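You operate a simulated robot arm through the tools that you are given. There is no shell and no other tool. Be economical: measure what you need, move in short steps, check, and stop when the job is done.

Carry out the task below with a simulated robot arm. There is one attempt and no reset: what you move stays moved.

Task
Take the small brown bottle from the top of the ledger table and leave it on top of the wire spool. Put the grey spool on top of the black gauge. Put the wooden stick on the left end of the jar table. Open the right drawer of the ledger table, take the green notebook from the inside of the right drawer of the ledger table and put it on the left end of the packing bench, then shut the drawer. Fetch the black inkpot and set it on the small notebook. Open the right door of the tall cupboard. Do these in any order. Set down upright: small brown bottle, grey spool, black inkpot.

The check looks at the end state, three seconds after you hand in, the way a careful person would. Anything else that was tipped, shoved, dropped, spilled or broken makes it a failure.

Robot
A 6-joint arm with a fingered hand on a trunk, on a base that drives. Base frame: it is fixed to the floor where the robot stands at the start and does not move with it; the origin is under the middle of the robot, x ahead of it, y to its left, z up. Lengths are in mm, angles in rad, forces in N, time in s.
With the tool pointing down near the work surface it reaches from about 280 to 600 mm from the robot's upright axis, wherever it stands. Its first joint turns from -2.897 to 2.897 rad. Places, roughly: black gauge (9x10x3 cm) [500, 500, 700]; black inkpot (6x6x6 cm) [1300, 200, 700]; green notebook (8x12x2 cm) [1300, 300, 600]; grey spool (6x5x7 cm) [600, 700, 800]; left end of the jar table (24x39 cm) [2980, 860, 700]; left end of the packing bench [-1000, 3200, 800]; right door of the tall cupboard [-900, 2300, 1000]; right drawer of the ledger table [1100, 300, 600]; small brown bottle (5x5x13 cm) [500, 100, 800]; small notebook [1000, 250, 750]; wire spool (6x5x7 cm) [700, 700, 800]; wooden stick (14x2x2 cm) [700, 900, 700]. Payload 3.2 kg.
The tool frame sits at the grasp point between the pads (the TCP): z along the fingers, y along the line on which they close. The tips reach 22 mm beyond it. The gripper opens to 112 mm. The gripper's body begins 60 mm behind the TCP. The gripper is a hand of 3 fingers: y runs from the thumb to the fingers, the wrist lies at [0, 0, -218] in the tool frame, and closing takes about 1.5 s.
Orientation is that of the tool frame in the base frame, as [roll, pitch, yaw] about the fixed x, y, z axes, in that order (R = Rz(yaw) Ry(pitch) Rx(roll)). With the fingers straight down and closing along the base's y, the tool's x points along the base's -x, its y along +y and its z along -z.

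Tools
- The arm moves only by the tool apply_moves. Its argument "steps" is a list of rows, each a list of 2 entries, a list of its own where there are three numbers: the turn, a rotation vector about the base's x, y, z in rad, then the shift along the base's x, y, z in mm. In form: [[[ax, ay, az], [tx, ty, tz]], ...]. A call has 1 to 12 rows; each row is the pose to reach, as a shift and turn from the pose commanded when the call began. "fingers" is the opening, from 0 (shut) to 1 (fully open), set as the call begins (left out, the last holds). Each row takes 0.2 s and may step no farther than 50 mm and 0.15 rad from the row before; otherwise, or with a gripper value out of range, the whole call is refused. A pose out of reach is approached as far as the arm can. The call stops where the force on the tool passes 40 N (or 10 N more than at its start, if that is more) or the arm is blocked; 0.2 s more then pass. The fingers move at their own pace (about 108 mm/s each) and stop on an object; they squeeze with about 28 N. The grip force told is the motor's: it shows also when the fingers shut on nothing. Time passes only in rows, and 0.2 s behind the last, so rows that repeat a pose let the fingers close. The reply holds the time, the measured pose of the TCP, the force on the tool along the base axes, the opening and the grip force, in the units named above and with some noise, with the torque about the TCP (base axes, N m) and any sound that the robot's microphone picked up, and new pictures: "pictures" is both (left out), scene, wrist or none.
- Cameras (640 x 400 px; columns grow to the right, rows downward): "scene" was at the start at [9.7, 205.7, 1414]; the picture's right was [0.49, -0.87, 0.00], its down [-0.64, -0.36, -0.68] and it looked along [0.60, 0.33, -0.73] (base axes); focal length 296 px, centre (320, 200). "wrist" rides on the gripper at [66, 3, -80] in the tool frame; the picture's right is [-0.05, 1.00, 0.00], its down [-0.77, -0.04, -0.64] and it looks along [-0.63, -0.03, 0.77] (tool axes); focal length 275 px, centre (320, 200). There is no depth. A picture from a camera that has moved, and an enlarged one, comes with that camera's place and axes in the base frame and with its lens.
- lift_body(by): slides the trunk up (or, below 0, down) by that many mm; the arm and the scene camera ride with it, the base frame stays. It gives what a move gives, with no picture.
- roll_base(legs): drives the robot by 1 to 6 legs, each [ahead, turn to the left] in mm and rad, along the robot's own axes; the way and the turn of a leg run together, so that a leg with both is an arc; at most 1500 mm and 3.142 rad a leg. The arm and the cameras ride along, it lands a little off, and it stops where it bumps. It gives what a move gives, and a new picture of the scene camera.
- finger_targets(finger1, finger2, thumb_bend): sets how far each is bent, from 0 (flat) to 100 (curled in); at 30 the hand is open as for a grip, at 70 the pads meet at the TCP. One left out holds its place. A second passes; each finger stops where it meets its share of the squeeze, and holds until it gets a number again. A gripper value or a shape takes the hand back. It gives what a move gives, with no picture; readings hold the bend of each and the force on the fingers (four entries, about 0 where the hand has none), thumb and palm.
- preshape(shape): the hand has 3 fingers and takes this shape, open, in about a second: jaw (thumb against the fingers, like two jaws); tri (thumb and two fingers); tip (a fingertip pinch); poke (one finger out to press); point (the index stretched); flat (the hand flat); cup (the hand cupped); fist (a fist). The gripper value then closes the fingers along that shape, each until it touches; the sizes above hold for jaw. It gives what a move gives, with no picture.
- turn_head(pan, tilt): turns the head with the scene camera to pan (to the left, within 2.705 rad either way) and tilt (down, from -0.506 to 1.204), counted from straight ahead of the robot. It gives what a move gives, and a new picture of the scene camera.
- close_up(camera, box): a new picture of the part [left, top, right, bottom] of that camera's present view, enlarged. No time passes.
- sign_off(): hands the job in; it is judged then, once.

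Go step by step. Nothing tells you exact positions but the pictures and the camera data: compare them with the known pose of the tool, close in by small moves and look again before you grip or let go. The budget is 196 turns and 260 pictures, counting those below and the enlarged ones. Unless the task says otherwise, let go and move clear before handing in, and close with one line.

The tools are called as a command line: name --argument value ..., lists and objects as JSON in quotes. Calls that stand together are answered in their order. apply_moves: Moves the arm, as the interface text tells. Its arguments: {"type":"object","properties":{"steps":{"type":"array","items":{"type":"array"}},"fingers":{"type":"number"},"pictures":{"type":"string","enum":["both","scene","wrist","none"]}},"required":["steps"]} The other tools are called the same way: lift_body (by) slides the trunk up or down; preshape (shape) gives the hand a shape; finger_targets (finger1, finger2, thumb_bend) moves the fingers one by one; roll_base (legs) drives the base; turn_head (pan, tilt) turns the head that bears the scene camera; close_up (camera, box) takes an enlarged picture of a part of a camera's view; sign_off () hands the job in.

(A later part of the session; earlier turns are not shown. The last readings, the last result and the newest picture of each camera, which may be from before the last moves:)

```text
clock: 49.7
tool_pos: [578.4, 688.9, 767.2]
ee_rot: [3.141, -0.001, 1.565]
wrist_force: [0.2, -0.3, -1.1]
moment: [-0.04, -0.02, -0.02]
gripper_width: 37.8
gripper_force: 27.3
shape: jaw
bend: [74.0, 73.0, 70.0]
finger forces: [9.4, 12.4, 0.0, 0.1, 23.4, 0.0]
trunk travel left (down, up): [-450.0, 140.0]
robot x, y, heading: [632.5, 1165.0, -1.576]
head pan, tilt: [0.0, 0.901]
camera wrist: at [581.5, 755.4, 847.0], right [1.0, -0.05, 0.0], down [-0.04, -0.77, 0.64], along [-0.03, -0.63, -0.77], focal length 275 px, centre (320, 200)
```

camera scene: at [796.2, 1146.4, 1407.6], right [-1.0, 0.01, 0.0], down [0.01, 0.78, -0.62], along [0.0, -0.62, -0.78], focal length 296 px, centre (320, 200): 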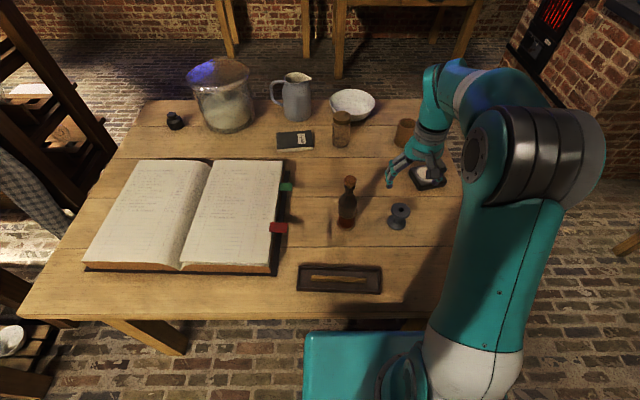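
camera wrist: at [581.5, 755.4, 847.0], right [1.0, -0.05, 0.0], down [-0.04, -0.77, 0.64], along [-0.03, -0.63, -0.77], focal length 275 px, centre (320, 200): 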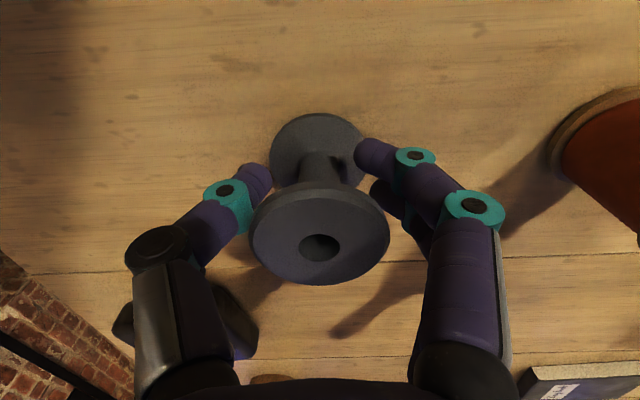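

Same width, so it holds a solid column of ~38 mm. Lift and check.

apply_moves --steps '[[[0, 0, 0], [0, 0, 30]], [[0, 0, 0], [0, 0, 75]], [[0, 0, 0], [-30, -30, 85]]]'

```text
clock: 50.5
tool_pos: [550.0, 657.7, 850.7]
ee_rot: [3.141, -0.001, 1.562]
wrist_force: [0.4, -0.7, -0.4]
moment: [-0.03, 0.0, 0.02]
gripper_width: 37.1
gripper_force: 28.9
shape: jaw
bend: [74.0, 73.0, 70.0]
finger forces: [10.3, 12.1, 0.0, 0.0, 23.1, 0.0]
trunk travel left (down, up): [-450.0, 140.0]
robot x, y, heading: [630.1, 1162.9, -1.582]
head pan, tilt: [0.0, 0.901]
camera scene: at [796.2, 1146.4, 1407.6], right [-1.0, 0.01, 0.0], down [0.01, 0.78, -0.62], along [0.0, -0.62, -0.78], focal length 296 px, centre (320, 200)
camera wrist: at [552.9, 725.4, 931.5], right [1.0, -0.05, 0.0], down [-0.04, -0.77, 0.64], along [-0.03, -0.63, -0.77], focal length 275 px, centre (320, 200)
```

scene: 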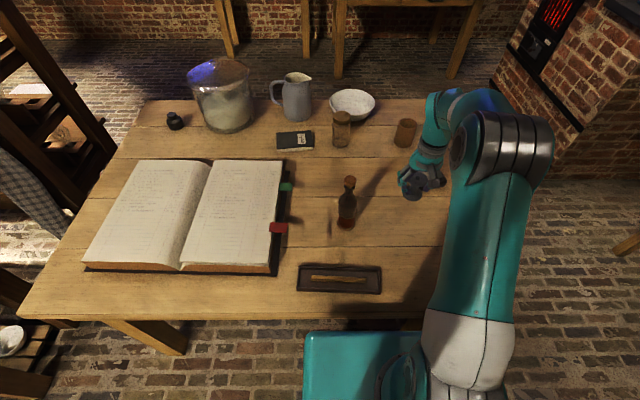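
wrist: 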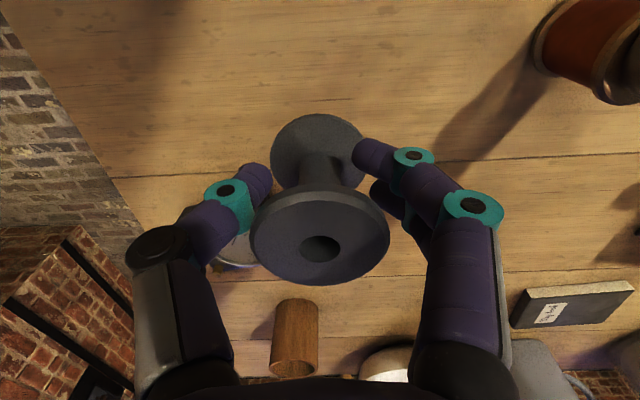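

Spool held upright. Gauge dial is at about [466,526]; I test reaching toward it at a safe height.

apply_moves --steps '[[[0, 0, 0], [-25, -35, 10]], [[0, 0, 0], [-50, -70, 20]], [[0, 0, 0], [-75, -95, 20]]]'

```text
clock: 51.3
tool_pos: [481.8, 577.3, 869.5]
ee_rot: [3.14, -0.002, 1.563]
wrist_force: [0.6, -0.2, 0.6]
moment: [-0.01, 0.0, 0.0]
gripper_width: 37.1
gripper_force: 27.9
shape: jaw
bend: [74.0, 73.0, 70.0]
finger forces: [10.6, 11.9, 0.0, 0.0, 22.6, 0.0]
out of reach, approached as far as the arm can: row 3
trunk travel left (down, up): [-450.0, 140.0]
robot x, y, heading: [625.7, 1164.6, -1.58]
head pan, tilt: [0.0, 0.901]
camera scene: at [796.5, 1147.5, 1407.6], right [-1.0, 0.01, 0.0], down [0.0, 0.78, -0.62], along [0.0, -0.62, -0.78], focal length 296 px, centre (320, 200)
camera wrist: at [484.3, 644.6, 949.9], right [1.0, -0.05, 0.0], down [-0.04, -0.77, 0.63], along [-0.03, -0.63, -0.77], focal length 275 px, centre (320, 200)
```

scene: 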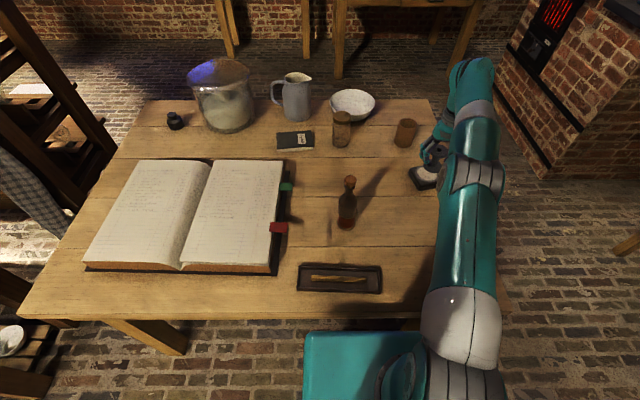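
wrist: 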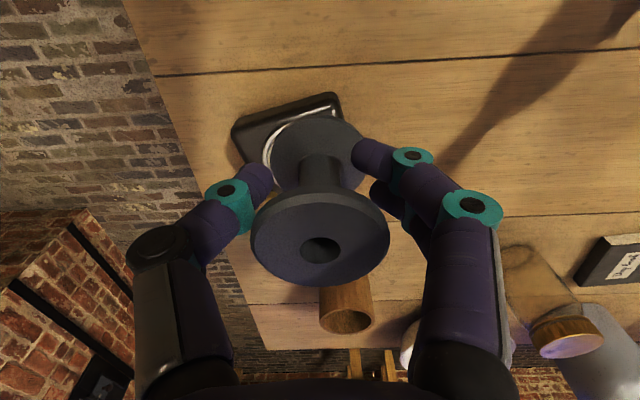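

Reach limit hit as expected. Retract a bit and check base clearance before creeping forward.

apply_moves --steps '[[[0, 0, 0], [15, 45, 5]], [[0, 0, 0], [30, 85, 15]]]' --pictures "none"

turn_head --pan -0.2 --tilt 1.204

```text
clock: 51.9
tool_pos: [511.2, 661.0, 888.9]
ee_rot: [-3.141, 0.005, 1.564]
wrist_force: [0.3, 0.7, -0.3]
moment: [0.01, -0.02, 0.01]
gripper_width: 36.9
gripper_force: 28.0
shape: jaw
bend: [74.0, 73.0, 70.0]
finger forces: [10.3, 12.1, 0.1, 0.0, 22.5, 0.1]
trunk travel left (down, up): [-450.0, 140.0]
robot x, y, heading: [631.0, 1161.5, -1.578]
head pan, tilt: [0.0, 0.901]
```

```text
clock: 52.7
tool_pos: [511.9, 660.8, 887.9]
ee_rot: [3.141, 0.0, 1.563]
wrist_force: [0.1, 0.0, 0.4]
moment: [-0.01, 0.0, -0.02]
gripper_width: 37.0
gripper_force: 28.5
shape: jaw
bend: [74.0, 73.0, 70.0]
finger forces: [10.3, 12.1, 0.0, 0.0, 22.6, 0.1]
trunk travel left (down, up): [-450.0, 140.0]
robot x, y, heading: [631.9, 1165.5, -1.577]
head pan, tilt: [-0.201, 1.201]
camera scene: at [785.3, 1167.2, 1387.8], right [-0.98, 0.21, 0.0], down [0.19, 0.91, -0.36], along [-0.07, -0.36, -0.93], focal length 296 px, centre (320, 200)
```

scene: 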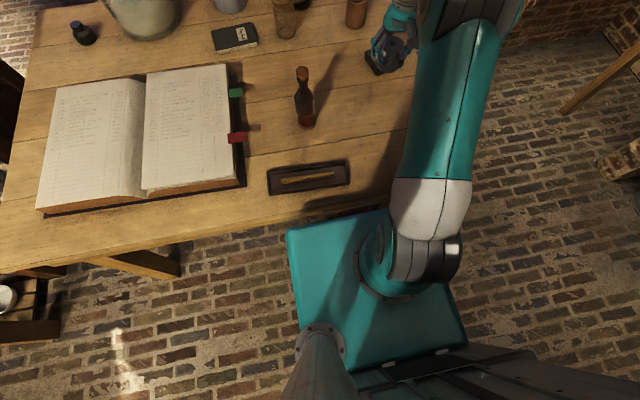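

Rather than squeeze under the table, I'll retract the arm and go to the table's near end, facing +x at about y 530.

apply_moves --steps '[[[0, 0, 0], [20, 30, 25]], [[0, 0, 0], [40, 60, 50]], [[0, 0, 0], [60, 90, 70]], [[0, 0, 0], [85, 119, 80]]]' --pictures "none"

roll_base --legs '[[-60, 0], [0, -1.571], [640, 0], [0, 1.571], [680, 0], [0, 1.571]]'

turn_head --pan -0.2 --tilt 0.9

```text
clock: 53.7
tool_pos: [598.2, 779.9, 963.4]
ee_rot: [3.14, 0.001, 1.565]
wrist_force: [1.0, -0.1, -0.3]
moment: [0.06, -0.01, -0.04]
gripper_width: 36.5
gripper_force: 28.2
shape: jaw
bend: [74.0, 73.0, 70.0]
finger forces: [10.4, 11.9, 0.0, 0.0, 22.4, 0.1]
trunk travel left (down, up): [-450.0, 140.0]
robot x, y, heading: [630.4, 1160.8, -1.577]
head pan, tilt: [-0.201, 1.201]
```

```text
clock: 72.6
tool_pos: [388.6, 523.7, 963.0]
ee_rot: [3.142, 0.0, 3.127]
wrist_force: [0.2, 0.0, -0.4]
moment: [0.02, 0.0, -0.02]
gripper_width: 36.0
gripper_force: 28.3
shape: jaw
bend: [74.0, 73.0, 70.0]
finger forces: [8.6, 12.2, 0.1, 0.0, 22.2, 0.1]
trunk travel left (down, up): [-450.0, 140.0]
robot x, y, heading: [3.9, 559.6, -0.013]
head pan, tilt: [-0.201, 1.201]
camera scene: at [2.4, 715.4, 1387.7], right [-0.21, -0.98, 0.0], down [-0.91, 0.2, -0.36], along [0.35, -0.08, -0.93], focal length 296 px, centre (320, 200)
```

scene: 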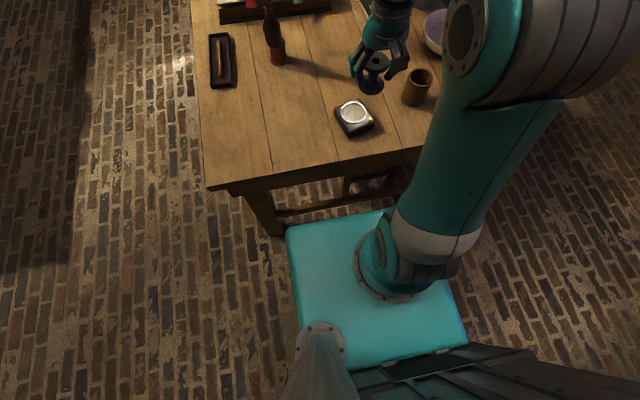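

```text
clock: 73.4
tool_pos: [387.6, 525.1, 964.5]
ee_rot: [3.141, 0.0, 3.128]
wrist_force: [-0.5, 0.4, 0.5]
moment: [0.0, 0.01, -0.02]
gripper_width: 35.8
gripper_force: 27.9
shape: jaw
bend: [74.0, 73.0, 70.0]
finger forces: [8.8, 12.2, 0.0, 0.0, 22.2, 0.0]
trunk travel left (down, up): [-450.0, 140.0]
robot x, y, heading: [5.8, 562.5, -0.017]
head pan, tilt: [-0.201, 0.901]
camera scene: at [21.5, 711.2, 1407.5], right [-0.21, -0.98, 0.0], down [-0.77, 0.17, -0.62], along [0.61, -0.13, -0.78], focal length 296 px, centre (320, 200)
```

scene: 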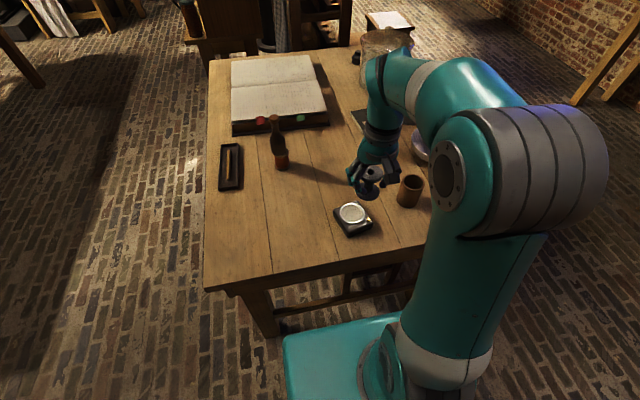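

Gauge dial centre is about [470,525]. Move over it at z≈850.

apply_moves --steps '[[[0, 0, 0], [40, 0, -30]], [[0, 0, 0], [80, 0, -60]], [[0, 0, 0], [80, 0, -105]]]' --pictures "wrist"

close_up --camera "scene" --box '[300, 150, 420, 250]'

```text
clock: 74.2
tool_pos: [471.8, 527.3, 857.3]
ee_rot: [3.139, 0.001, 3.128]
wrist_force: [0.4, 0.3, -0.9]
moment: [0.01, 0.0, -0.02]
gripper_width: 35.5
gripper_force: 28.0
shape: jaw
bend: [74.0, 73.0, 70.0]
finger forces: [9.6, 12.1, 0.1, 0.0, 21.9, 0.0]
trunk travel left (down, up): [-450.0, 140.0]
robot x, y, heading: [6.3, 559.2, -0.011]
head pan, tilt: [-0.201, 0.901]
camera wrist: at [404.6, 531.4, 937.4], right [0.06, 1.0, 0.0], down [0.77, -0.05, 0.64], along [0.63, -0.04, -0.77], focal length 275 px, centre (320, 200)
```

wrist: 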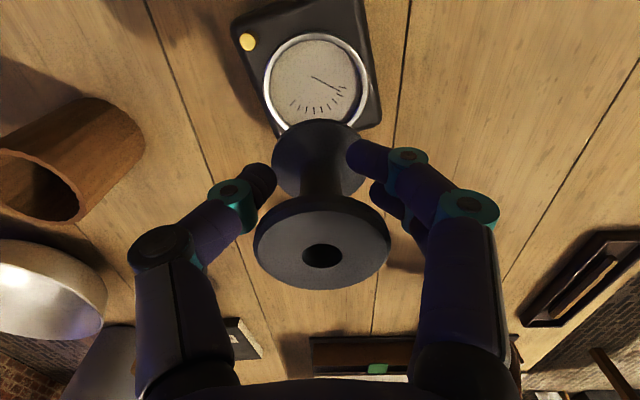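

```text
4.00 times, centred on (360, 200) of scene
camera zoom: at [21.8, 711.2, 1407.6], right [-0.21, -0.98, 0.0], down [-0.77, 0.17, -0.62], along [0.61, -0.13, -0.78], focal length 1183 px, centre (160, 200)
```

zoom: 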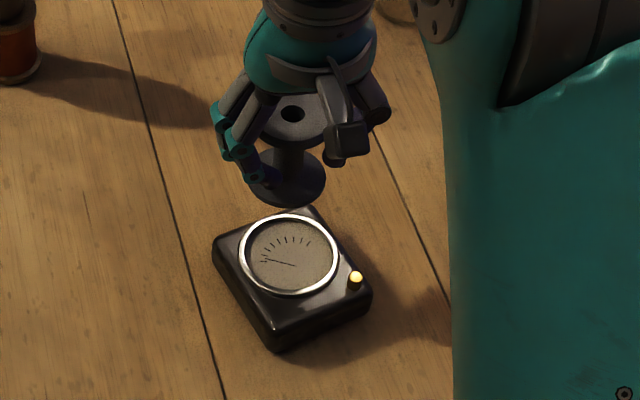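

Relative comparison says the spool base must shift about −19 mm in x, −2 in y. Do that, lower, and re-check.

apply_moves --steps '[[[0, 0, 0], [-19, -1, 0]], [[0, 0, 0], [-19, -1, -22]], [[0, 0, 0], [-19, -1, -37]]]' --pictures "wrist"

close_up --camera "scene" --box '[300, 150, 420, 250]'

```text
clock: 75.0
tool_pos: [450.5, 523.8, 821.2]
ee_rot: [3.138, 0.0, 3.127]
wrist_force: [0.7, -0.4, -0.7]
moment: [0.04, -0.01, -0.02]
gripper_width: 35.3
gripper_force: 27.7
shape: jaw
bend: [74.0, 73.0, 70.0]
finger forces: [9.7, 12.0, 0.0, 0.1, 21.8, 0.0]
trunk travel left (down, up): [-450.0, 140.0]
robot x, y, heading: [5.8, 561.5, -0.015]
head pan, tilt: [-0.201, 0.901]
camera wrist: at [383.6, 528.7, 901.5], right [0.06, 1.0, 0.0], down [0.77, -0.05, 0.64], along [0.63, -0.04, -0.77], focal length 275 px, centre (320, 200)
```

wrist: 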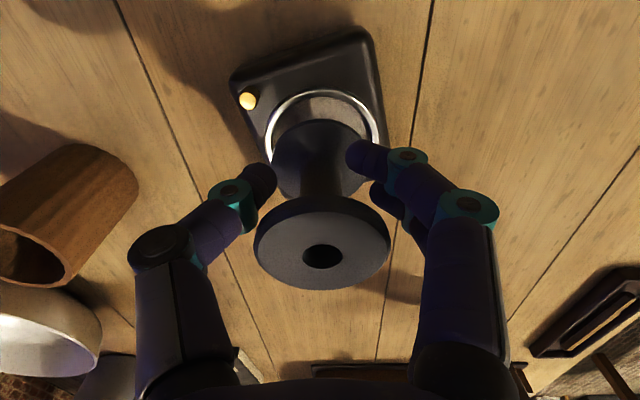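

```text
4.00 times, centred on (360, 200) of scene
camera zoom: at [21.8, 711.2, 1407.6], right [-0.21, -0.98, 0.0], down [-0.77, 0.17, -0.62], along [0.61, -0.13, -0.78], focal length 1183 px, centre (160, 200)
```

zoom: 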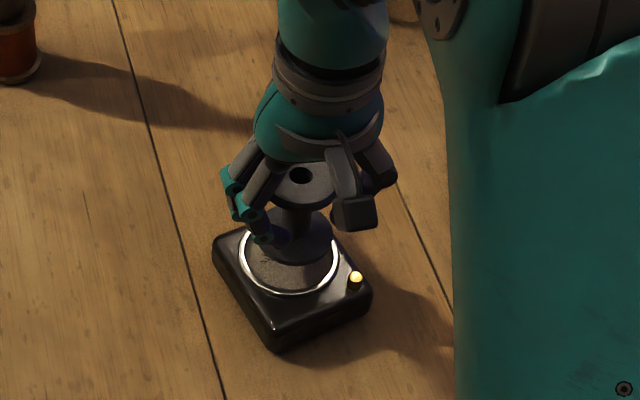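

Converging on the dial centre. Lower on to contact.

apply_moves --steps '[[[0, 0, 0], [1, 0, -8]], [[0, 0, 0], [1, 0, -12]], [[0, 0, 0], [1, 0, -16]]]' --pictures "none"

close_up --camera "scene" --box '[300, 150, 420, 250]'

```text
clock: 75.8
tool_pos: [451.4, 523.9, 806.1]
ee_rot: [3.139, 0.002, 3.127]
wrist_force: [-0.7, -0.3, -0.2]
moment: [-0.03, 0.01, 0.02]
gripper_width: 35.1
gripper_force: 28.2
shape: jaw
bend: [74.0, 73.0, 70.0]
finger forces: [9.8, 12.0, 0.1, 0.0, 21.6, 0.1]
trunk travel left (down, up): [-450.0, 140.0]
robot x, y, heading: [4.7, 560.3, -0.017]
head pan, tilt: [-0.201, 0.901]
```

```text
4.00 times, centred on (360, 200) of scene
camera zoom: at [21.6, 711.2, 1407.6], right [-0.21, -0.98, 0.0], down [-0.77, 0.17, -0.62], along [0.61, -0.13, -0.78], focal length 1183 px, centre (160, 200)
```

zoom: 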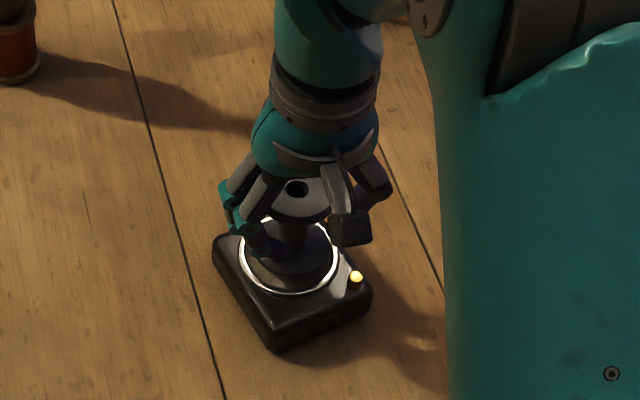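

apply_moves --steps '[[[0, 0, 0], [0, 0, -3]], [[0, 0, 0], [0, 0, -5]], [[0, 0, 0], [0, 0, -5]]]' --pictures "none"

apply_moves --steps '[[[0, 0, 0], [0, 0, -2]], [[0, 0, 0], [0, 0, -3]], [[0, 0, 0], [0, 0, -3]]]' --pictures "none"

```text
clock: 76.6
tool_pos: [449.8, 523.3, 800.8]
ee_rot: [3.139, 0.0, 3.127]
wrist_force: [0.6, 0.6, -0.5]
moment: [0.02, -0.03, -0.02]
gripper_width: 35.4
gripper_force: 28.3
shape: jaw
bend: [74.0, 73.0, 70.0]
finger forces: [9.8, 12.0, 0.0, 0.1, 21.7, 0.0]
trunk travel left (down, up): [-450.0, 140.0]
robot x, y, heading: [8.3, 562.3, -0.011]
head pan, tilt: [-0.201, 0.901]
```

```text
clock: 77.4
tool_pos: [449.5, 523.5, 797.8]
ee_rot: [3.14, 0.0, 3.128]
wrist_force: [0.6, 0.1, -1.1]
moment: [0.02, 0.02, -0.01]
gripper_width: 35.4
gripper_force: 28.2
shape: jaw
bend: [74.0, 73.0, 70.0]
finger forces: [9.8, 11.9, 0.0, 0.1, 21.7, 0.0]
trunk travel left (down, up): [-450.0, 140.0]
robot x, y, heading: [1.2, 556.9, -0.011]
head pan, tilt: [-0.201, 0.901]
```

apply_moves --steps '[[[0, 0, 0], [0, 0, -1]], [[0, 0, 0], [0, 0, -2]], [[0, 0, 0], [0, 0, -2]]]' --pictures "none"

close_up --camera "scene" --box '[310, 180, 400, 250]'

```text
clock: 78.2
tool_pos: [450.5, 522.6, 795.0]
ee_rot: [3.14, 0.0, 3.128]
wrist_force: [0.1, 0.0, 2.0]
moment: [0.04, -0.05, 0.03]
gripper_width: 35.1
gripper_force: 28.0
shape: jaw
bend: [74.0, 74.0, 70.0]
finger forces: [10.0, 12.5, 0.1, 0.0, 22.5, 0.0]
trunk travel left (down, up): [-450.0, 140.0]
robot x, y, heading: [7.1, 560.6, -0.018]
head pan, tilt: [-0.201, 0.901]
```

```text
5.71 times, centred on (355, 215) of scene
camera zoom: at [21.3, 711.1, 1407.6], right [-0.21, -0.98, 0.0], down [-0.77, 0.17, -0.62], along [0.61, -0.13, -0.78], focal length 1690 px, centre (120, 114)
```

zoom: 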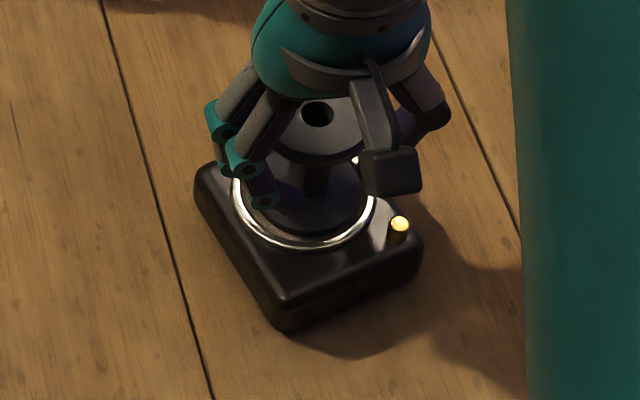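

Contact just begun, base inside the bezel. Press 1 mm more and release.

apply_moves --steps '[[[0, 0, 0], [0, 0, -1]], [[0, 0, 0], [0, 0, -1]]]' --pictures "none"

apply_moves --steps '[[[0, 0, 0], [0, 0, 0]], [[0, 0, 0], [0, 0, 0]], [[0, 0, 0], [0, 0, 0]], [[0, 0, 0], [0, 0, 0]], [[0, 0, 0], [0, 0, 0]]]' --fingers 0.75 --pictures "none"

close_up --camera "scene" --box '[310, 180, 400, 250]'

```text
clock: 78.8
tool_pos: [450.5, 523.4, 795.3]
ee_rot: [-3.142, 0.001, 3.128]
wrist_force: [0.5, -1.0, 5.3]
moment: [0.06, -0.08, 0.01]
gripper_width: 35.2
gripper_force: 28.2
shape: jaw
bend: [74.0, 74.0, 71.0]
finger forces: [9.7, 13.0, 0.0, 0.0, 22.7, 0.0]
trunk travel left (down, up): [-450.0, 140.0]
robot x, y, heading: [4.6, 557.9, -0.016]
head pan, tilt: [-0.201, 0.901]
```

```text
clock: 80.0
tool_pos: [451.8, 523.1, 794.9]
ee_rot: [3.14, 0.0, 3.129]
wrist_force: [0.3, -0.5, -0.1]
moment: [0.01, 0.0, 0.01]
gripper_width: 83.6
gripper_force: 0.1
shape: jaw
bend: [64.0, 64.0, 60.0]
finger forces: [0.0, 0.1, 0.0, 0.0, 0.0, 0.1]
trunk travel left (down, up): [-450.0, 140.0]
robot x, y, heading: [3.0, 562.4, -0.015]
head pan, tilt: [-0.201, 0.901]
```

```text
5.71 times, centred on (355, 215) of scene
camera zoom: at [21.5, 711.2, 1407.6], right [-0.21, -0.98, 0.0], down [-0.77, 0.17, -0.62], along [0.61, -0.13, -0.78], focal length 1690 px, centre (120, 114)
```

zoom: 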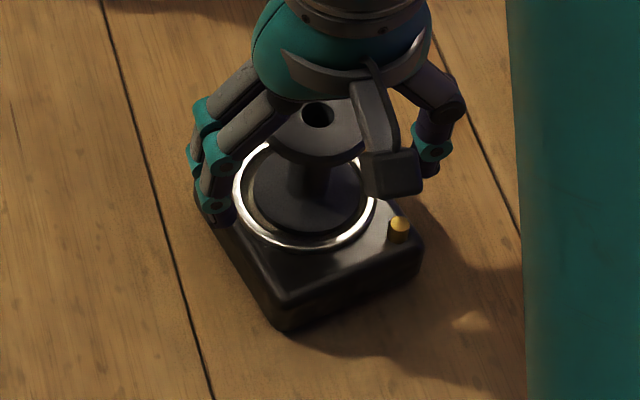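

Spool released on the gauge. Lift clear, retract, and drive back to the left side for the stick.

apply_moves --steps '[[[0, 0, 0], [0, 0, 40]], [[0, 0, 0], [0, 0, 85]], [[0, 0, 0], [0, 0, 130]], [[0, 0, 0], [-30, 0, 160]], [[0, 0, 0], [-65, 0, 170]]]' --pictures "scene"

roll_base --legs '[[0, 1.58], [700, 0], [0, -1.58], [750, 0], [0, -1.571]]'

turn_head --pan -0.1 --tilt 0.9

```text
clock: 81.2
tool_pos: [384.4, 521.7, 964.2]
ee_rot: [3.14, 0.001, 3.129]
wrist_force: [0.6, -1.4, -0.8]
moment: [-0.01, 0.04, 0.02]
gripper_width: 83.7
gripper_force: 0.2
shape: jaw
bend: [64.0, 64.0, 60.0]
finger forces: [0.0, 0.1, 0.1, 0.0, 0.1, 0.1]
trunk travel left (down, up): [-450.0, 140.0]
robot x, y, heading: [7.0, 558.1, -0.01]
head pan, tilt: [-0.201, 0.901]
camera scene: at [21.1, 711.2, 1407.5], right [-0.21, -0.98, 0.0], down [-0.77, 0.17, -0.62], along [0.61, -0.13, -0.78], focal length 296 px, centre (320, 200)
```

scene: 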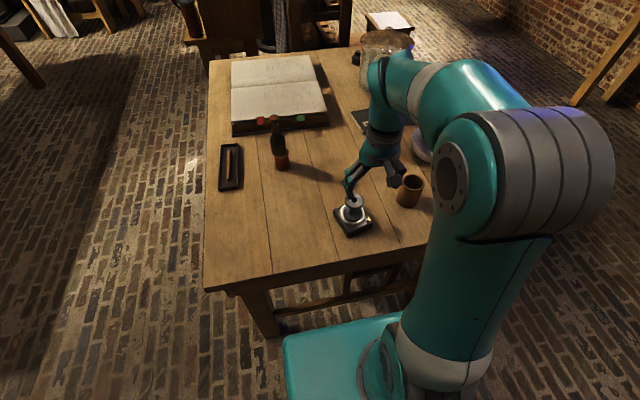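

```text
clock: 100.0
tool_pos: [700.8, 851.9, 963.1]
ee_rot: [3.138, 0.0, 1.566]
wrist_force: [-0.2, 0.7, -0.4]
moment: [0.04, 0.0, 0.01]
gripper_width: 83.7
gripper_force: 0.1
shape: jaw
bend: [64.0, 64.0, 60.0]
finger forces: [0.0, 0.0, 0.0, 0.0, 0.0, 0.0]
trunk travel left (down, up): [-450.0, 140.0]
robot x, y, heading: [738.0, 1229.9, -1.582]
head pan, tilt: [-0.201, 0.901]
camera scene: at [887.2, 1218.9, 1407.6], right [-0.98, 0.2, 0.0], down [0.16, 0.77, -0.62], along [-0.13, -0.61, -0.78], focal length 296 px, centre (320, 200)
```

scene: 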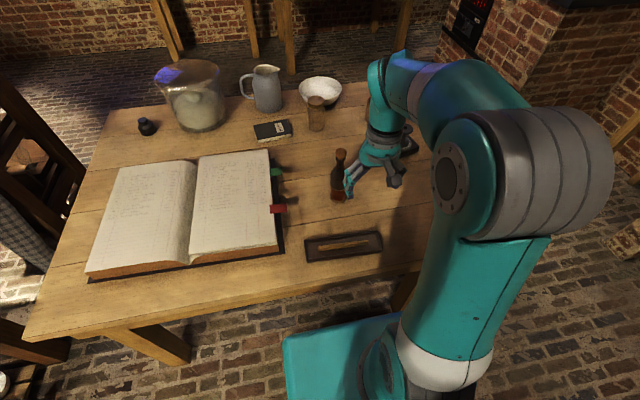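

```text
clock: 100.7
tool_pos: [702.3, 853.3, 961.9]
ee_rot: [3.141, -0.001, 1.567]
wrist_force: [1.0, 0.4, 0.2]
moment: [0.02, 0.06, 0.03]
gripper_width: 83.7
gripper_force: 0.0
shape: jaw
bend: [64.0, 64.0, 60.0]
finger forces: [0.0, 0.1, 0.0, 0.0, 0.0, 0.1]
trunk travel left (down, up): [-450.0, 140.0]
robot x, y, heading: [734.0, 1230.5, -1.579]
head pan, tilt: [-0.099, 0.901]
camera scene: at [894.8, 1217.7, 1407.6], right [-0.99, 0.1, 0.0], down [0.08, 0.78, -0.62], along [-0.06, -0.62, -0.78], focal length 296 px, centre (320, 200)
```

scene: 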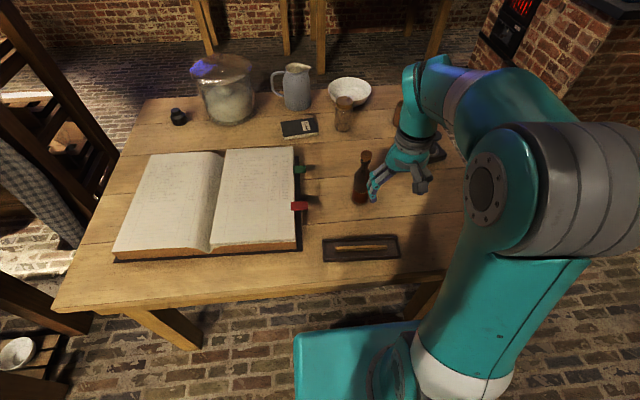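

Stick in tray at about [749,844]. Rotate the hand 90° to close across it and centre above.

apply_moves --steps '[[[0, 0, 0.1428], [4, 0, 0]], [[0, 0, 0.2856], [8, -1, 0]], [[0, 0, 0.4284], [12, -2, 0]], [[0, 0, 0.5712], [16, -3, 0]], [[0, 0, 0.714], [20, -4, 0]], [[0, 0, 0.8568], [24, -5, 0]], [[0, 0, 0.9996], [28, -6, 0]], [[0, 0, 1.1424], [32, -7, 0]], [[0, 0, 1.2852], [36, -8, 0]], [[0, 0, 1.428], [42, -8, -20]], [[0, 0, 1.571], [48, -8, -50]]]' --pictures "wrist"

close_up --camera "scene" --box '[300, 200, 460, 300]'

```text
clock: 103.1
tool_pos: [816.0, 874.5, 868.7]
ee_rot: [-3.116, -0.04, 3.113]
wrist_force: [-0.2, 0.7, -0.4]
moment: [0.03, 0.0, 0.0]
gripper_width: 83.7
gripper_force: 0.1
shape: jaw
bend: [64.0, 64.0, 60.0]
finger forces: [0.1, 0.0, 0.0, 0.1, 0.0, 0.0]
out of reach, approached as far as the arm can: row 8, 9, 10, 11
trunk travel left (down, up): [-450.0, 140.0]
robot x, y, heading: [736.6, 1232.6, -1.573]
head pan, tilt: [-0.099, 0.901]
camera wrist: at [752.5, 881.2, 951.5], right [0.08, 1.0, -0.03], down [0.79, -0.04, 0.61], along [0.6, -0.07, -0.79], focal length 275 px, centre (320, 200)
```

wrist: 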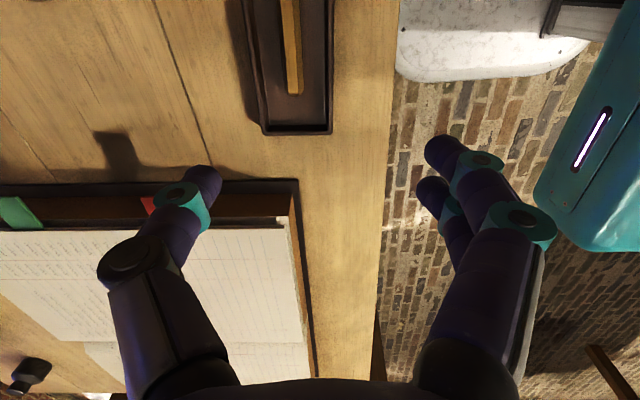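

```text
4.00 times, centred on (380, 250) of scene
camera zoom: at [894.6, 1217.6, 1407.6], right [-0.99, 0.1, 0.0], down [0.08, 0.78, -0.62], along [-0.06, -0.62, -0.78], focal length 1183 px, centre (80, 0)
```

zoom: 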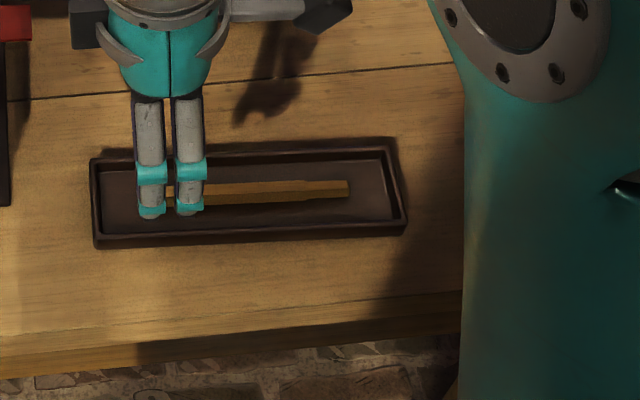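

That way runs into a wrist limit; I unwind and rotate the other way instead.

apply_moves --steps '[[[0, 0, -0.05], [-5, 0, 40]], [[0, 0, -0.19], [-14, 0, 85]], [[0, 0, -0.33], [-22, 0, 90]], [[0, 0, -0.47], [-30, 0, 90]], [[0, 0, -0.61], [-38, 0, 90]], [[0, 0, -0.75], [-46, 0, 90]], [[0, 0, -0.89], [-54, 0, 90]], [[0, 0, -1.03], [-60, -5, 90]], [[0, 0, -1.17], [-66, -10, 90]], [[0, 0, -1.31], [-66, -15, 90]], [[0, 0, -1.45], [-66, -20, 90]], [[0, 0, -1.56], [-66, -25, 90]]]' --pictures "none"

apply_moves --steps '[[[0, 0, -0.14], [0, 0, 0]], [[0, 0, -0.28], [0, 0, 0]], [[0, 0, -0.42], [0, 0, 0]], [[0, 0, -0.56], [0, 0, 0]], [[0, 0, -0.7], [0, 0, 0]], [[0, 0, -0.84], [0, 0, 0]], [[0, 0, -0.98], [0, 0, 0]], [[0, 0, -1.12], [0, 0, 0]], [[0, 0, -1.26], [0, 0, 0]], [[0, 0, -1.4], [0, 0, 0]], [[0, 0, -1.5], [0, 0, 0]], [[0, 0, -1.56], [0, 0, 0]]]' --pictures "both"

```text
clock: 105.7
tool_pos: [747.7, 849.0, 960.2]
ee_rot: [-3.116, -0.037, 1.548]
wrist_force: [-0.2, 0.2, -1.0]
moment: [-0.01, 0.01, -0.03]
gripper_width: 83.9
gripper_force: 0.1
shape: jaw
bend: [64.0, 64.0, 60.0]
finger forces: [0.1, 0.0, 0.0, 0.0, 0.0, 0.0]
out of reach, approached as far as the arm can: row 1
trunk travel left (down, up): [-450.0, 140.0]
robot x, y, heading: [737.0, 1234.0, -1.576]
head pan, tilt: [-0.099, 0.901]
```

```text
clock: 108.3
tool_pos: [748.8, 850.8, 960.1]
ee_rot: [-3.115, -0.039, -0.012]
wrist_force: [0.6, 0.5, 0.8]
moment: [0.0, 0.03, -0.04]
gripper_width: 84.1
gripper_force: 0.1
shape: jaw
bend: [64.0, 64.0, 60.0]
finger forces: [0.0, 0.0, 0.0, 0.0, 0.0, 0.1]
trunk travel left (down, up): [-450.0, 140.0]
robot x, y, heading: [737.9, 1232.2, -1.575]
head pan, tilt: [-0.099, 0.901]
camera scene: at [894.8, 1217.7, 1407.6], right [-0.99, 0.1, 0.0], down [0.08, 0.78, -0.62], along [-0.06, -0.62, -0.78], focal length 296 px, centre (320, 200)
camera wrist: at [810.4, 845.3, 1042.7], right [-0.06, -1.0, -0.03], down [-0.79, 0.03, 0.61], along [-0.6, 0.06, -0.79], focal length 275 px, centre (320, 200)
```

scene: 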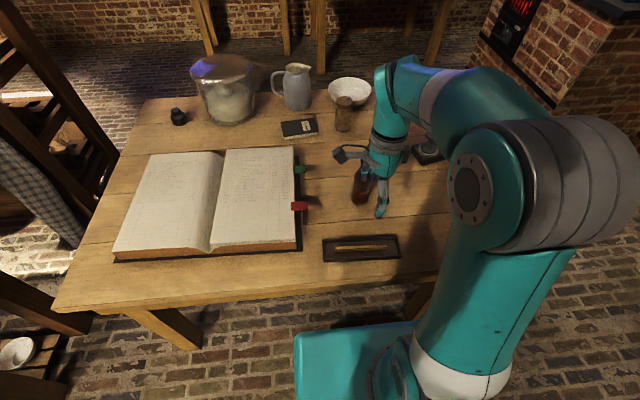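
wrist: 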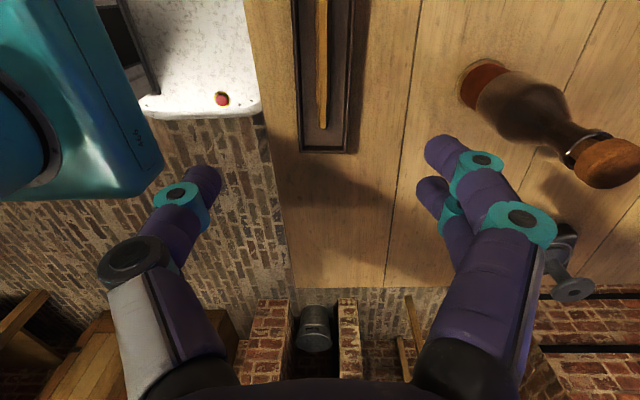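

Works. Level the tool, centre on the stick (y≈857) and descend for a closer look with the opening narrowed.

apply_moves --steps '[[[-0.027, 0.039, 0.012], [0, 3, -20]], [[-0.027, 0.039, 0.012], [0, 6, -65]], [[-0.027, 0.039, 0.012], [0, 6, -110]]]' --fingers 0.3 --pictures "wrist"

close_up --camera "scene" --box '[300, 200, 460, 300]'

```text
clock: 109.1
tool_pos: [747.6, 857.9, 848.8]
ee_rot: [3.141, 0.001, 0.001]
wrist_force: [0.4, -0.4, -0.8]
moment: [0.01, 0.0, -0.06]
gripper_width: 33.9
gripper_force: 0.0
shape: jaw
bend: [73.0, 73.0, 70.0]
finger forces: [0.0, 0.1, 0.0, 0.1, 0.0, 0.1]
trunk travel left (down, up): [-450.0, 140.0]
robot x, y, heading: [737.1, 1236.7, -1.576]
head pan, tilt: [-0.099, 0.901]
camera wrist: at [813.7, 856.5, 930.6], right [-0.04, -1.0, 0.0], down [-0.77, 0.04, 0.64], along [-0.64, 0.03, -0.77], focal length 275 px, centre (320, 200)
```

wrist: 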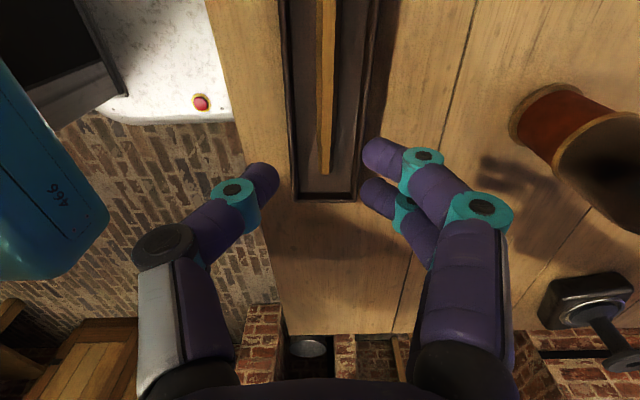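

```text
4.00 times, centred on (380, 250) of scene
camera zoom: at [894.8, 1217.4, 1407.6], right [-0.99, 0.1, 0.0], down [0.08, 0.78, -0.62], along [-0.06, -0.62, -0.78], focal length 1183 px, centre (80, 0)
```

zoom: 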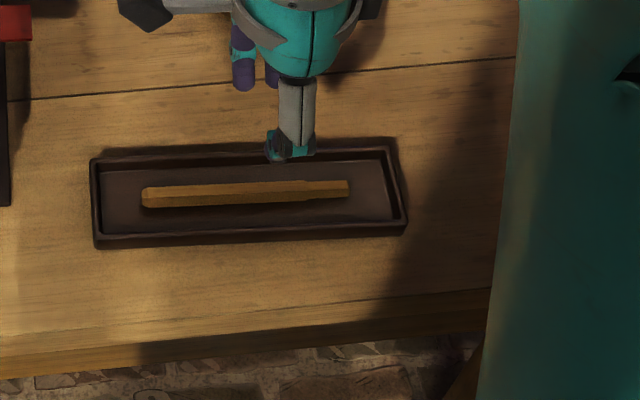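

Stick: centre ≈[747,855], ~12 mm thick, tray inner width ~45 mm. Narrow the opening to ~24 mm and go down to just above the tray.

apply_moves --steps '[[[0, 0, -0.05], [0, -3, -35]], [[0, 0, -0.05], [0, -3, -70]]]' --fingers 0.21 --pictures "wrist"

close_up --camera "scene" --box '[310, 200, 430, 280]'

close_up --camera "wrist" --box '[220, 40, 460, 220]'

```text
clock: 109.7
tool_pos: [748.4, 851.6, 779.6]
ee_rot: [3.14, 0.0, -0.048]
wrist_force: [-0.6, 0.2, 0.0]
moment: [0.01, 0.0, -0.01]
gripper_width: 23.6
gripper_force: 0.1
shape: jaw
bend: [73.0, 73.0, 70.0]
finger forces: [0.0, 0.0, 0.0, 0.0, 0.0, 0.0]
trunk travel left (down, up): [-450.0, 140.0]
robot x, y, heading: [735.1, 1233.3, -1.577]
head pan, tilt: [-0.099, 0.901]
camera wrist: at [813.4, 847.2, 860.1], right [-0.09, -1.0, 0.0], down [-0.77, 0.07, 0.64], along [-0.63, 0.06, -0.77], focal length 275 px, centre (320, 200)
```

wrist: 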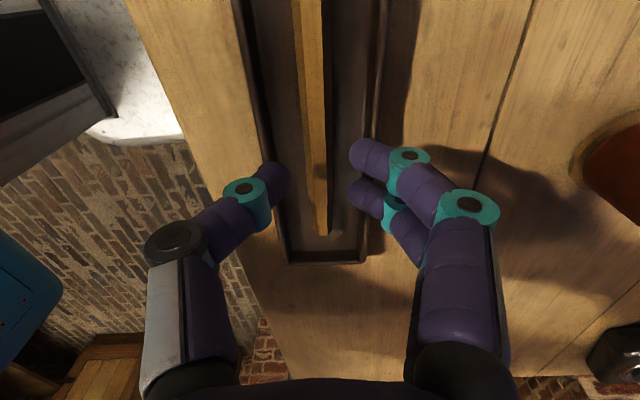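

```text
5.00 times, centred on (370, 240) of scene
camera zoom: at [894.8, 1217.4, 1407.6], right [-0.99, 0.1, 0.0], down [0.08, 0.78, -0.62], along [-0.06, -0.62, -0.78], focal length 1479 px, centre (70, 0)
```

zoom: 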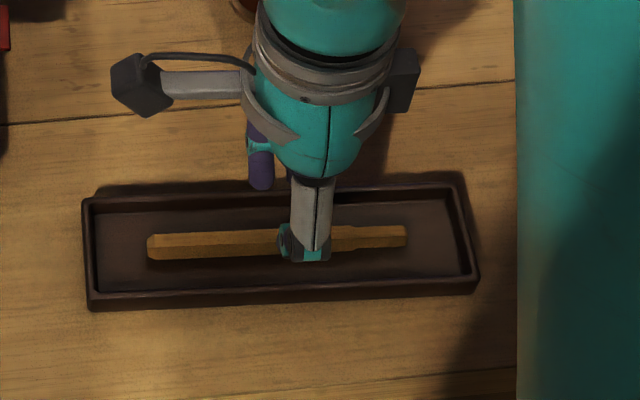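

```text
2.22 times, centred on (340, 130) of wrist
camera zoom: at [813.4, 847.2, 860.1], right [-0.09, -1.0, 0.0], down [-0.77, 0.07, 0.64], along [-0.63, 0.06, -0.77], focal length 612 px, centre (276, 356)
```

zoom: 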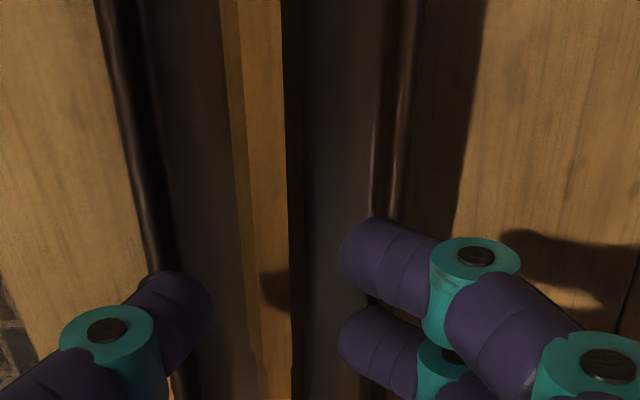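

The curled fingers may catch the tray walls. I raise a bit and try the fingertip-pinch shape.

apply_moves --steps '[[[0, 0, 0], [0, 2, 40]]]' --pictures "none"

preshape --shape "tip"

apply_moves --steps '[[[0, 0, 0], [0, 0, 0]], [[0, 0, 0], [0, 0, 0]], [[0, 0, 0], [0, 0, 0]], [[0, 0, 0], [0, 0, 0]]]' --fingers 0.3 --pictures "both"

close_up --camera "wrist" --box '[220, 40, 460, 220]'

```text
clock: 110.1
tool_pos: [748.3, 853.3, 821.7]
ee_rot: [3.139, 0.0, -0.047]
wrist_force: [0.4, -0.6, 0.0]
moment: [-0.01, 0.03, 0.01]
gripper_width: 23.7
gripper_force: 0.1
shape: jaw
bend: [73.0, 73.0, 70.0]
finger forces: [0.0, 0.0, 0.1, 0.0, 0.1, 0.0]
trunk travel left (down, up): [-450.0, 140.0]
robot x, y, heading: [736.1, 1232.9, -1.578]
head pan, tilt: [-0.099, 0.901]
```

```text
clock: 111.0
tool_pos: [748.9, 853.2, 822.0]
ee_rot: [3.14, -0.001, -0.047]
wrist_force: [1.3, -0.5, 0.5]
moment: [-0.01, 0.02, 0.01]
gripper_width: 111.8
gripper_force: 0.0
shape: tip
bend: [30.0, 30.0, 30.0]
finger forces: [0.0, 0.0, 0.1, 0.0, 0.0, 0.0]
trunk travel left (down, up): [-450.0, 140.0]
robot x, y, heading: [740.8, 1235.6, -1.574]
head pan, tilt: [-0.099, 0.901]
```

```text
clock: 112.0
tool_pos: [749.3, 854.4, 821.7]
ee_rot: [3.139, 0.0, -0.047]
wrist_force: [0.9, -0.1, -0.7]
moment: [0.01, 0.02, 0.01]
gripper_width: 33.8
gripper_force: 0.0
shape: tip
bend: [73.0, 73.0, 70.0]
finger forces: [0.1, 0.0, 0.1, 0.0, 0.0, 0.0]
trunk travel left (down, up): [-450.0, 140.0]
robot x, y, heading: [735.8, 1232.6, -1.573]
head pan, tilt: [-0.099, 0.901]
camera scene: at [894.8, 1217.7, 1407.6], right [-0.99, 0.1, 0.0], down [0.08, 0.78, -0.62], along [-0.06, -0.62, -0.78], focal length 296 px, centre (320, 200)
camera wrist: at [813.8, 848.6, 902.5], right [-0.09, -1.0, 0.0], down [-0.77, 0.07, 0.64], along [-0.63, 0.06, -0.77], focal length 275 px, centre (320, 200)
```

scene: 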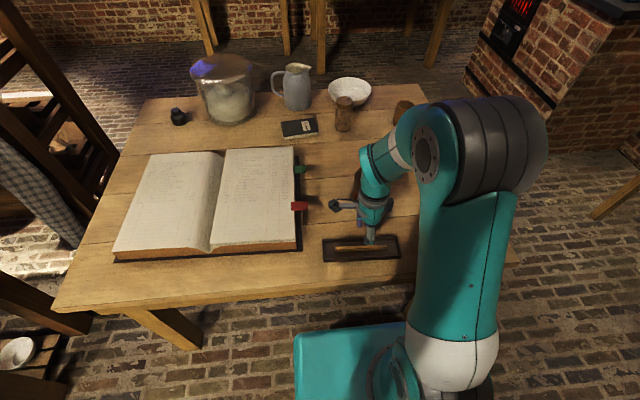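
wrist: 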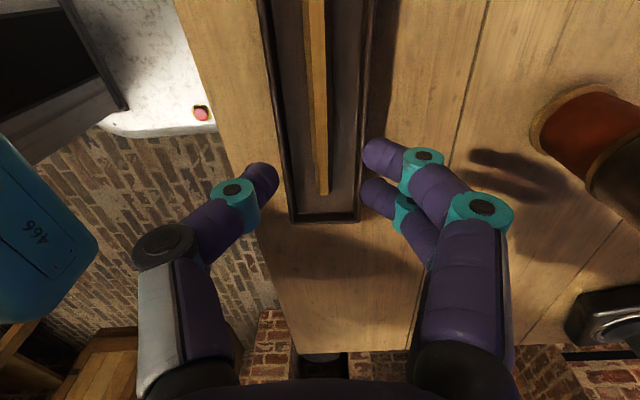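

```text
2.22 times, centred on (340, 130) of wrist
camera zoom: at [813.8, 848.6, 902.5], right [-0.09, -1.0, 0.0], down [-0.77, 0.07, 0.64], along [-0.63, 0.06, -0.77], focal length 612 px, centre (276, 356)
```

zoom: 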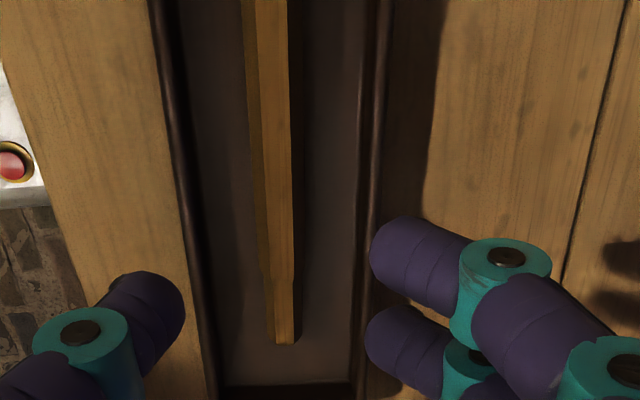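

Same finger geometry. Use a ~19 mm gap and descend in small steps.

apply_moves --steps '[[[0, 0, 0], [0, 0, -20]], [[0, 0, 0], [0, 0, -40]], [[0, 0, 0], [0, 0, -52]], [[0, 0, 0], [0, 0, -52]]]' --fingers 0.18 --pictures "wrist"

close_up --camera "wrist" --box '[220, 80, 460, 260]'

```text
clock: 113.0
tool_pos: [749.4, 854.7, 770.5]
ee_rot: [3.141, -0.002, -0.047]
wrist_force: [0.7, -0.1, -0.4]
moment: [0.01, 0.01, 0.01]
gripper_width: 20.4
gripper_force: 0.1
shape: tip
bend: [73.0, 73.0, 70.0]
finger forces: [0.1, 0.1, 0.0, 0.1, 0.0, 0.0]
trunk travel left (down, up): [-450.0, 140.0]
robot x, y, heading: [736.5, 1231.9, -1.576]
head pan, tilt: [-0.099, 0.901]
camera wrist: at [814.0, 849.7, 850.3], right [-0.09, -1.0, 0.0], down [-0.77, 0.07, 0.64], along [-0.63, 0.06, -0.77], focal length 275 px, centre (320, 200)
```

wrist: 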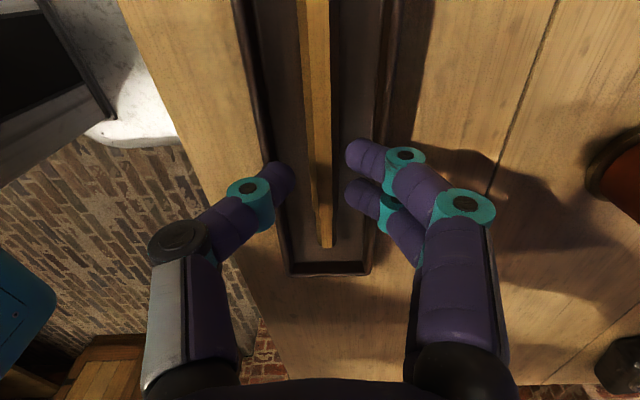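

```text
2.22 times, centred on (340, 170) of wrist
camera zoom: at [814.0, 849.7, 850.3], right [-0.09, -1.0, 0.0], down [-0.77, 0.07, 0.64], along [-0.63, 0.06, -0.77], focal length 612 px, centre (276, 267)
```

zoom: 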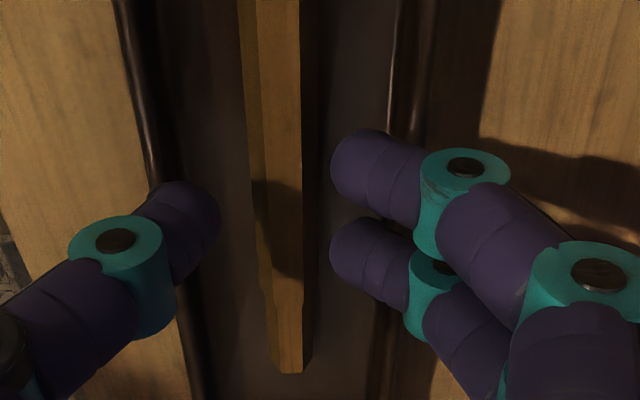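

apply_moves --steps '[[[0, 0, 0], [0, 0, -4]], [[0, 0, 0], [0, 0, -8]], [[0, 0, 0], [0, 0, -11]]]' --pictures "none"

apply_moves --steps '[[[0, 0, 0], [0, 0, -3]], [[0, 0, 0], [0, 0, -6]], [[0, 0, 0], [0, 0, -6]]]' --pictures "wrist"

close_up --camera "wrist" --box '[220, 80, 460, 260]'

```text
clock: 113.8
tool_pos: [750.3, 855.2, 756.2]
ee_rot: [3.141, 0.001, -0.048]
wrist_force: [-0.1, -0.9, -0.4]
moment: [-0.03, 0.02, 0.05]
gripper_width: 20.1
gripper_force: 0.1
shape: tip
bend: [73.0, 73.0, 70.0]
finger forces: [0.0, 0.0, 0.0, 0.0, 0.0, 0.0]
trunk travel left (down, up): [-450.0, 140.0]
robot x, y, heading: [736.9, 1233.8, -1.578]
head pan, tilt: [-0.099, 0.901]
```

```text
clock: 114.6
tool_pos: [749.7, 856.5, 750.5]
ee_rot: [3.141, -0.002, -0.047]
wrist_force: [0.5, -0.4, 4.5]
moment: [-0.01, -0.02, 0.0]
gripper_width: 19.3
gripper_force: 0.0
shape: tip
bend: [73.0, 73.0, 70.0]
finger forces: [0.9, 1.1, 0.1, 0.0, 2.6, 0.0]
trunk travel left (down, up): [-450.0, 140.0]
robot x, y, heading: [733.7, 1231.8, -1.571]
head pan, tilt: [-0.099, 0.901]
camera wrist: at [814.3, 850.5, 830.5], right [-0.09, -1.0, 0.0], down [-0.77, 0.07, 0.64], along [-0.63, 0.06, -0.77], focal length 275 px, centre (320, 200)
```

wrist: 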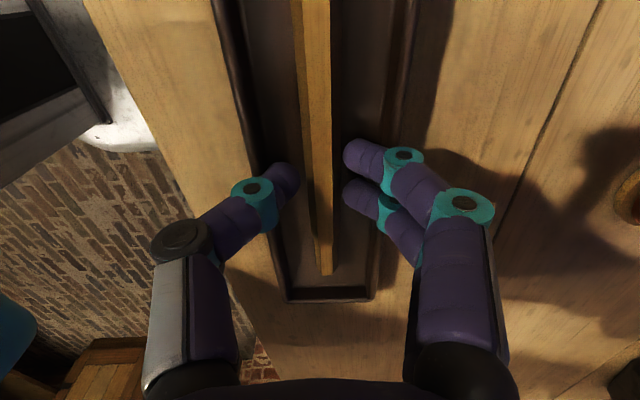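

```text
2.22 times, centred on (340, 170) of wrist
camera zoom: at [814.3, 850.5, 830.5], right [-0.09, -1.0, 0.0], down [-0.77, 0.07, 0.64], along [-0.63, 0.06, -0.77], focal length 612 px, centre (276, 267)
```

zoom: 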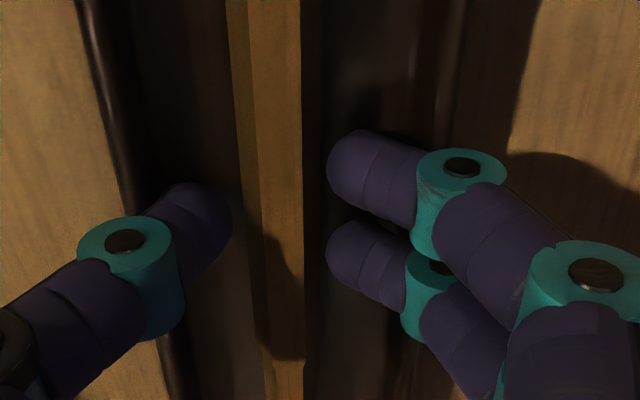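

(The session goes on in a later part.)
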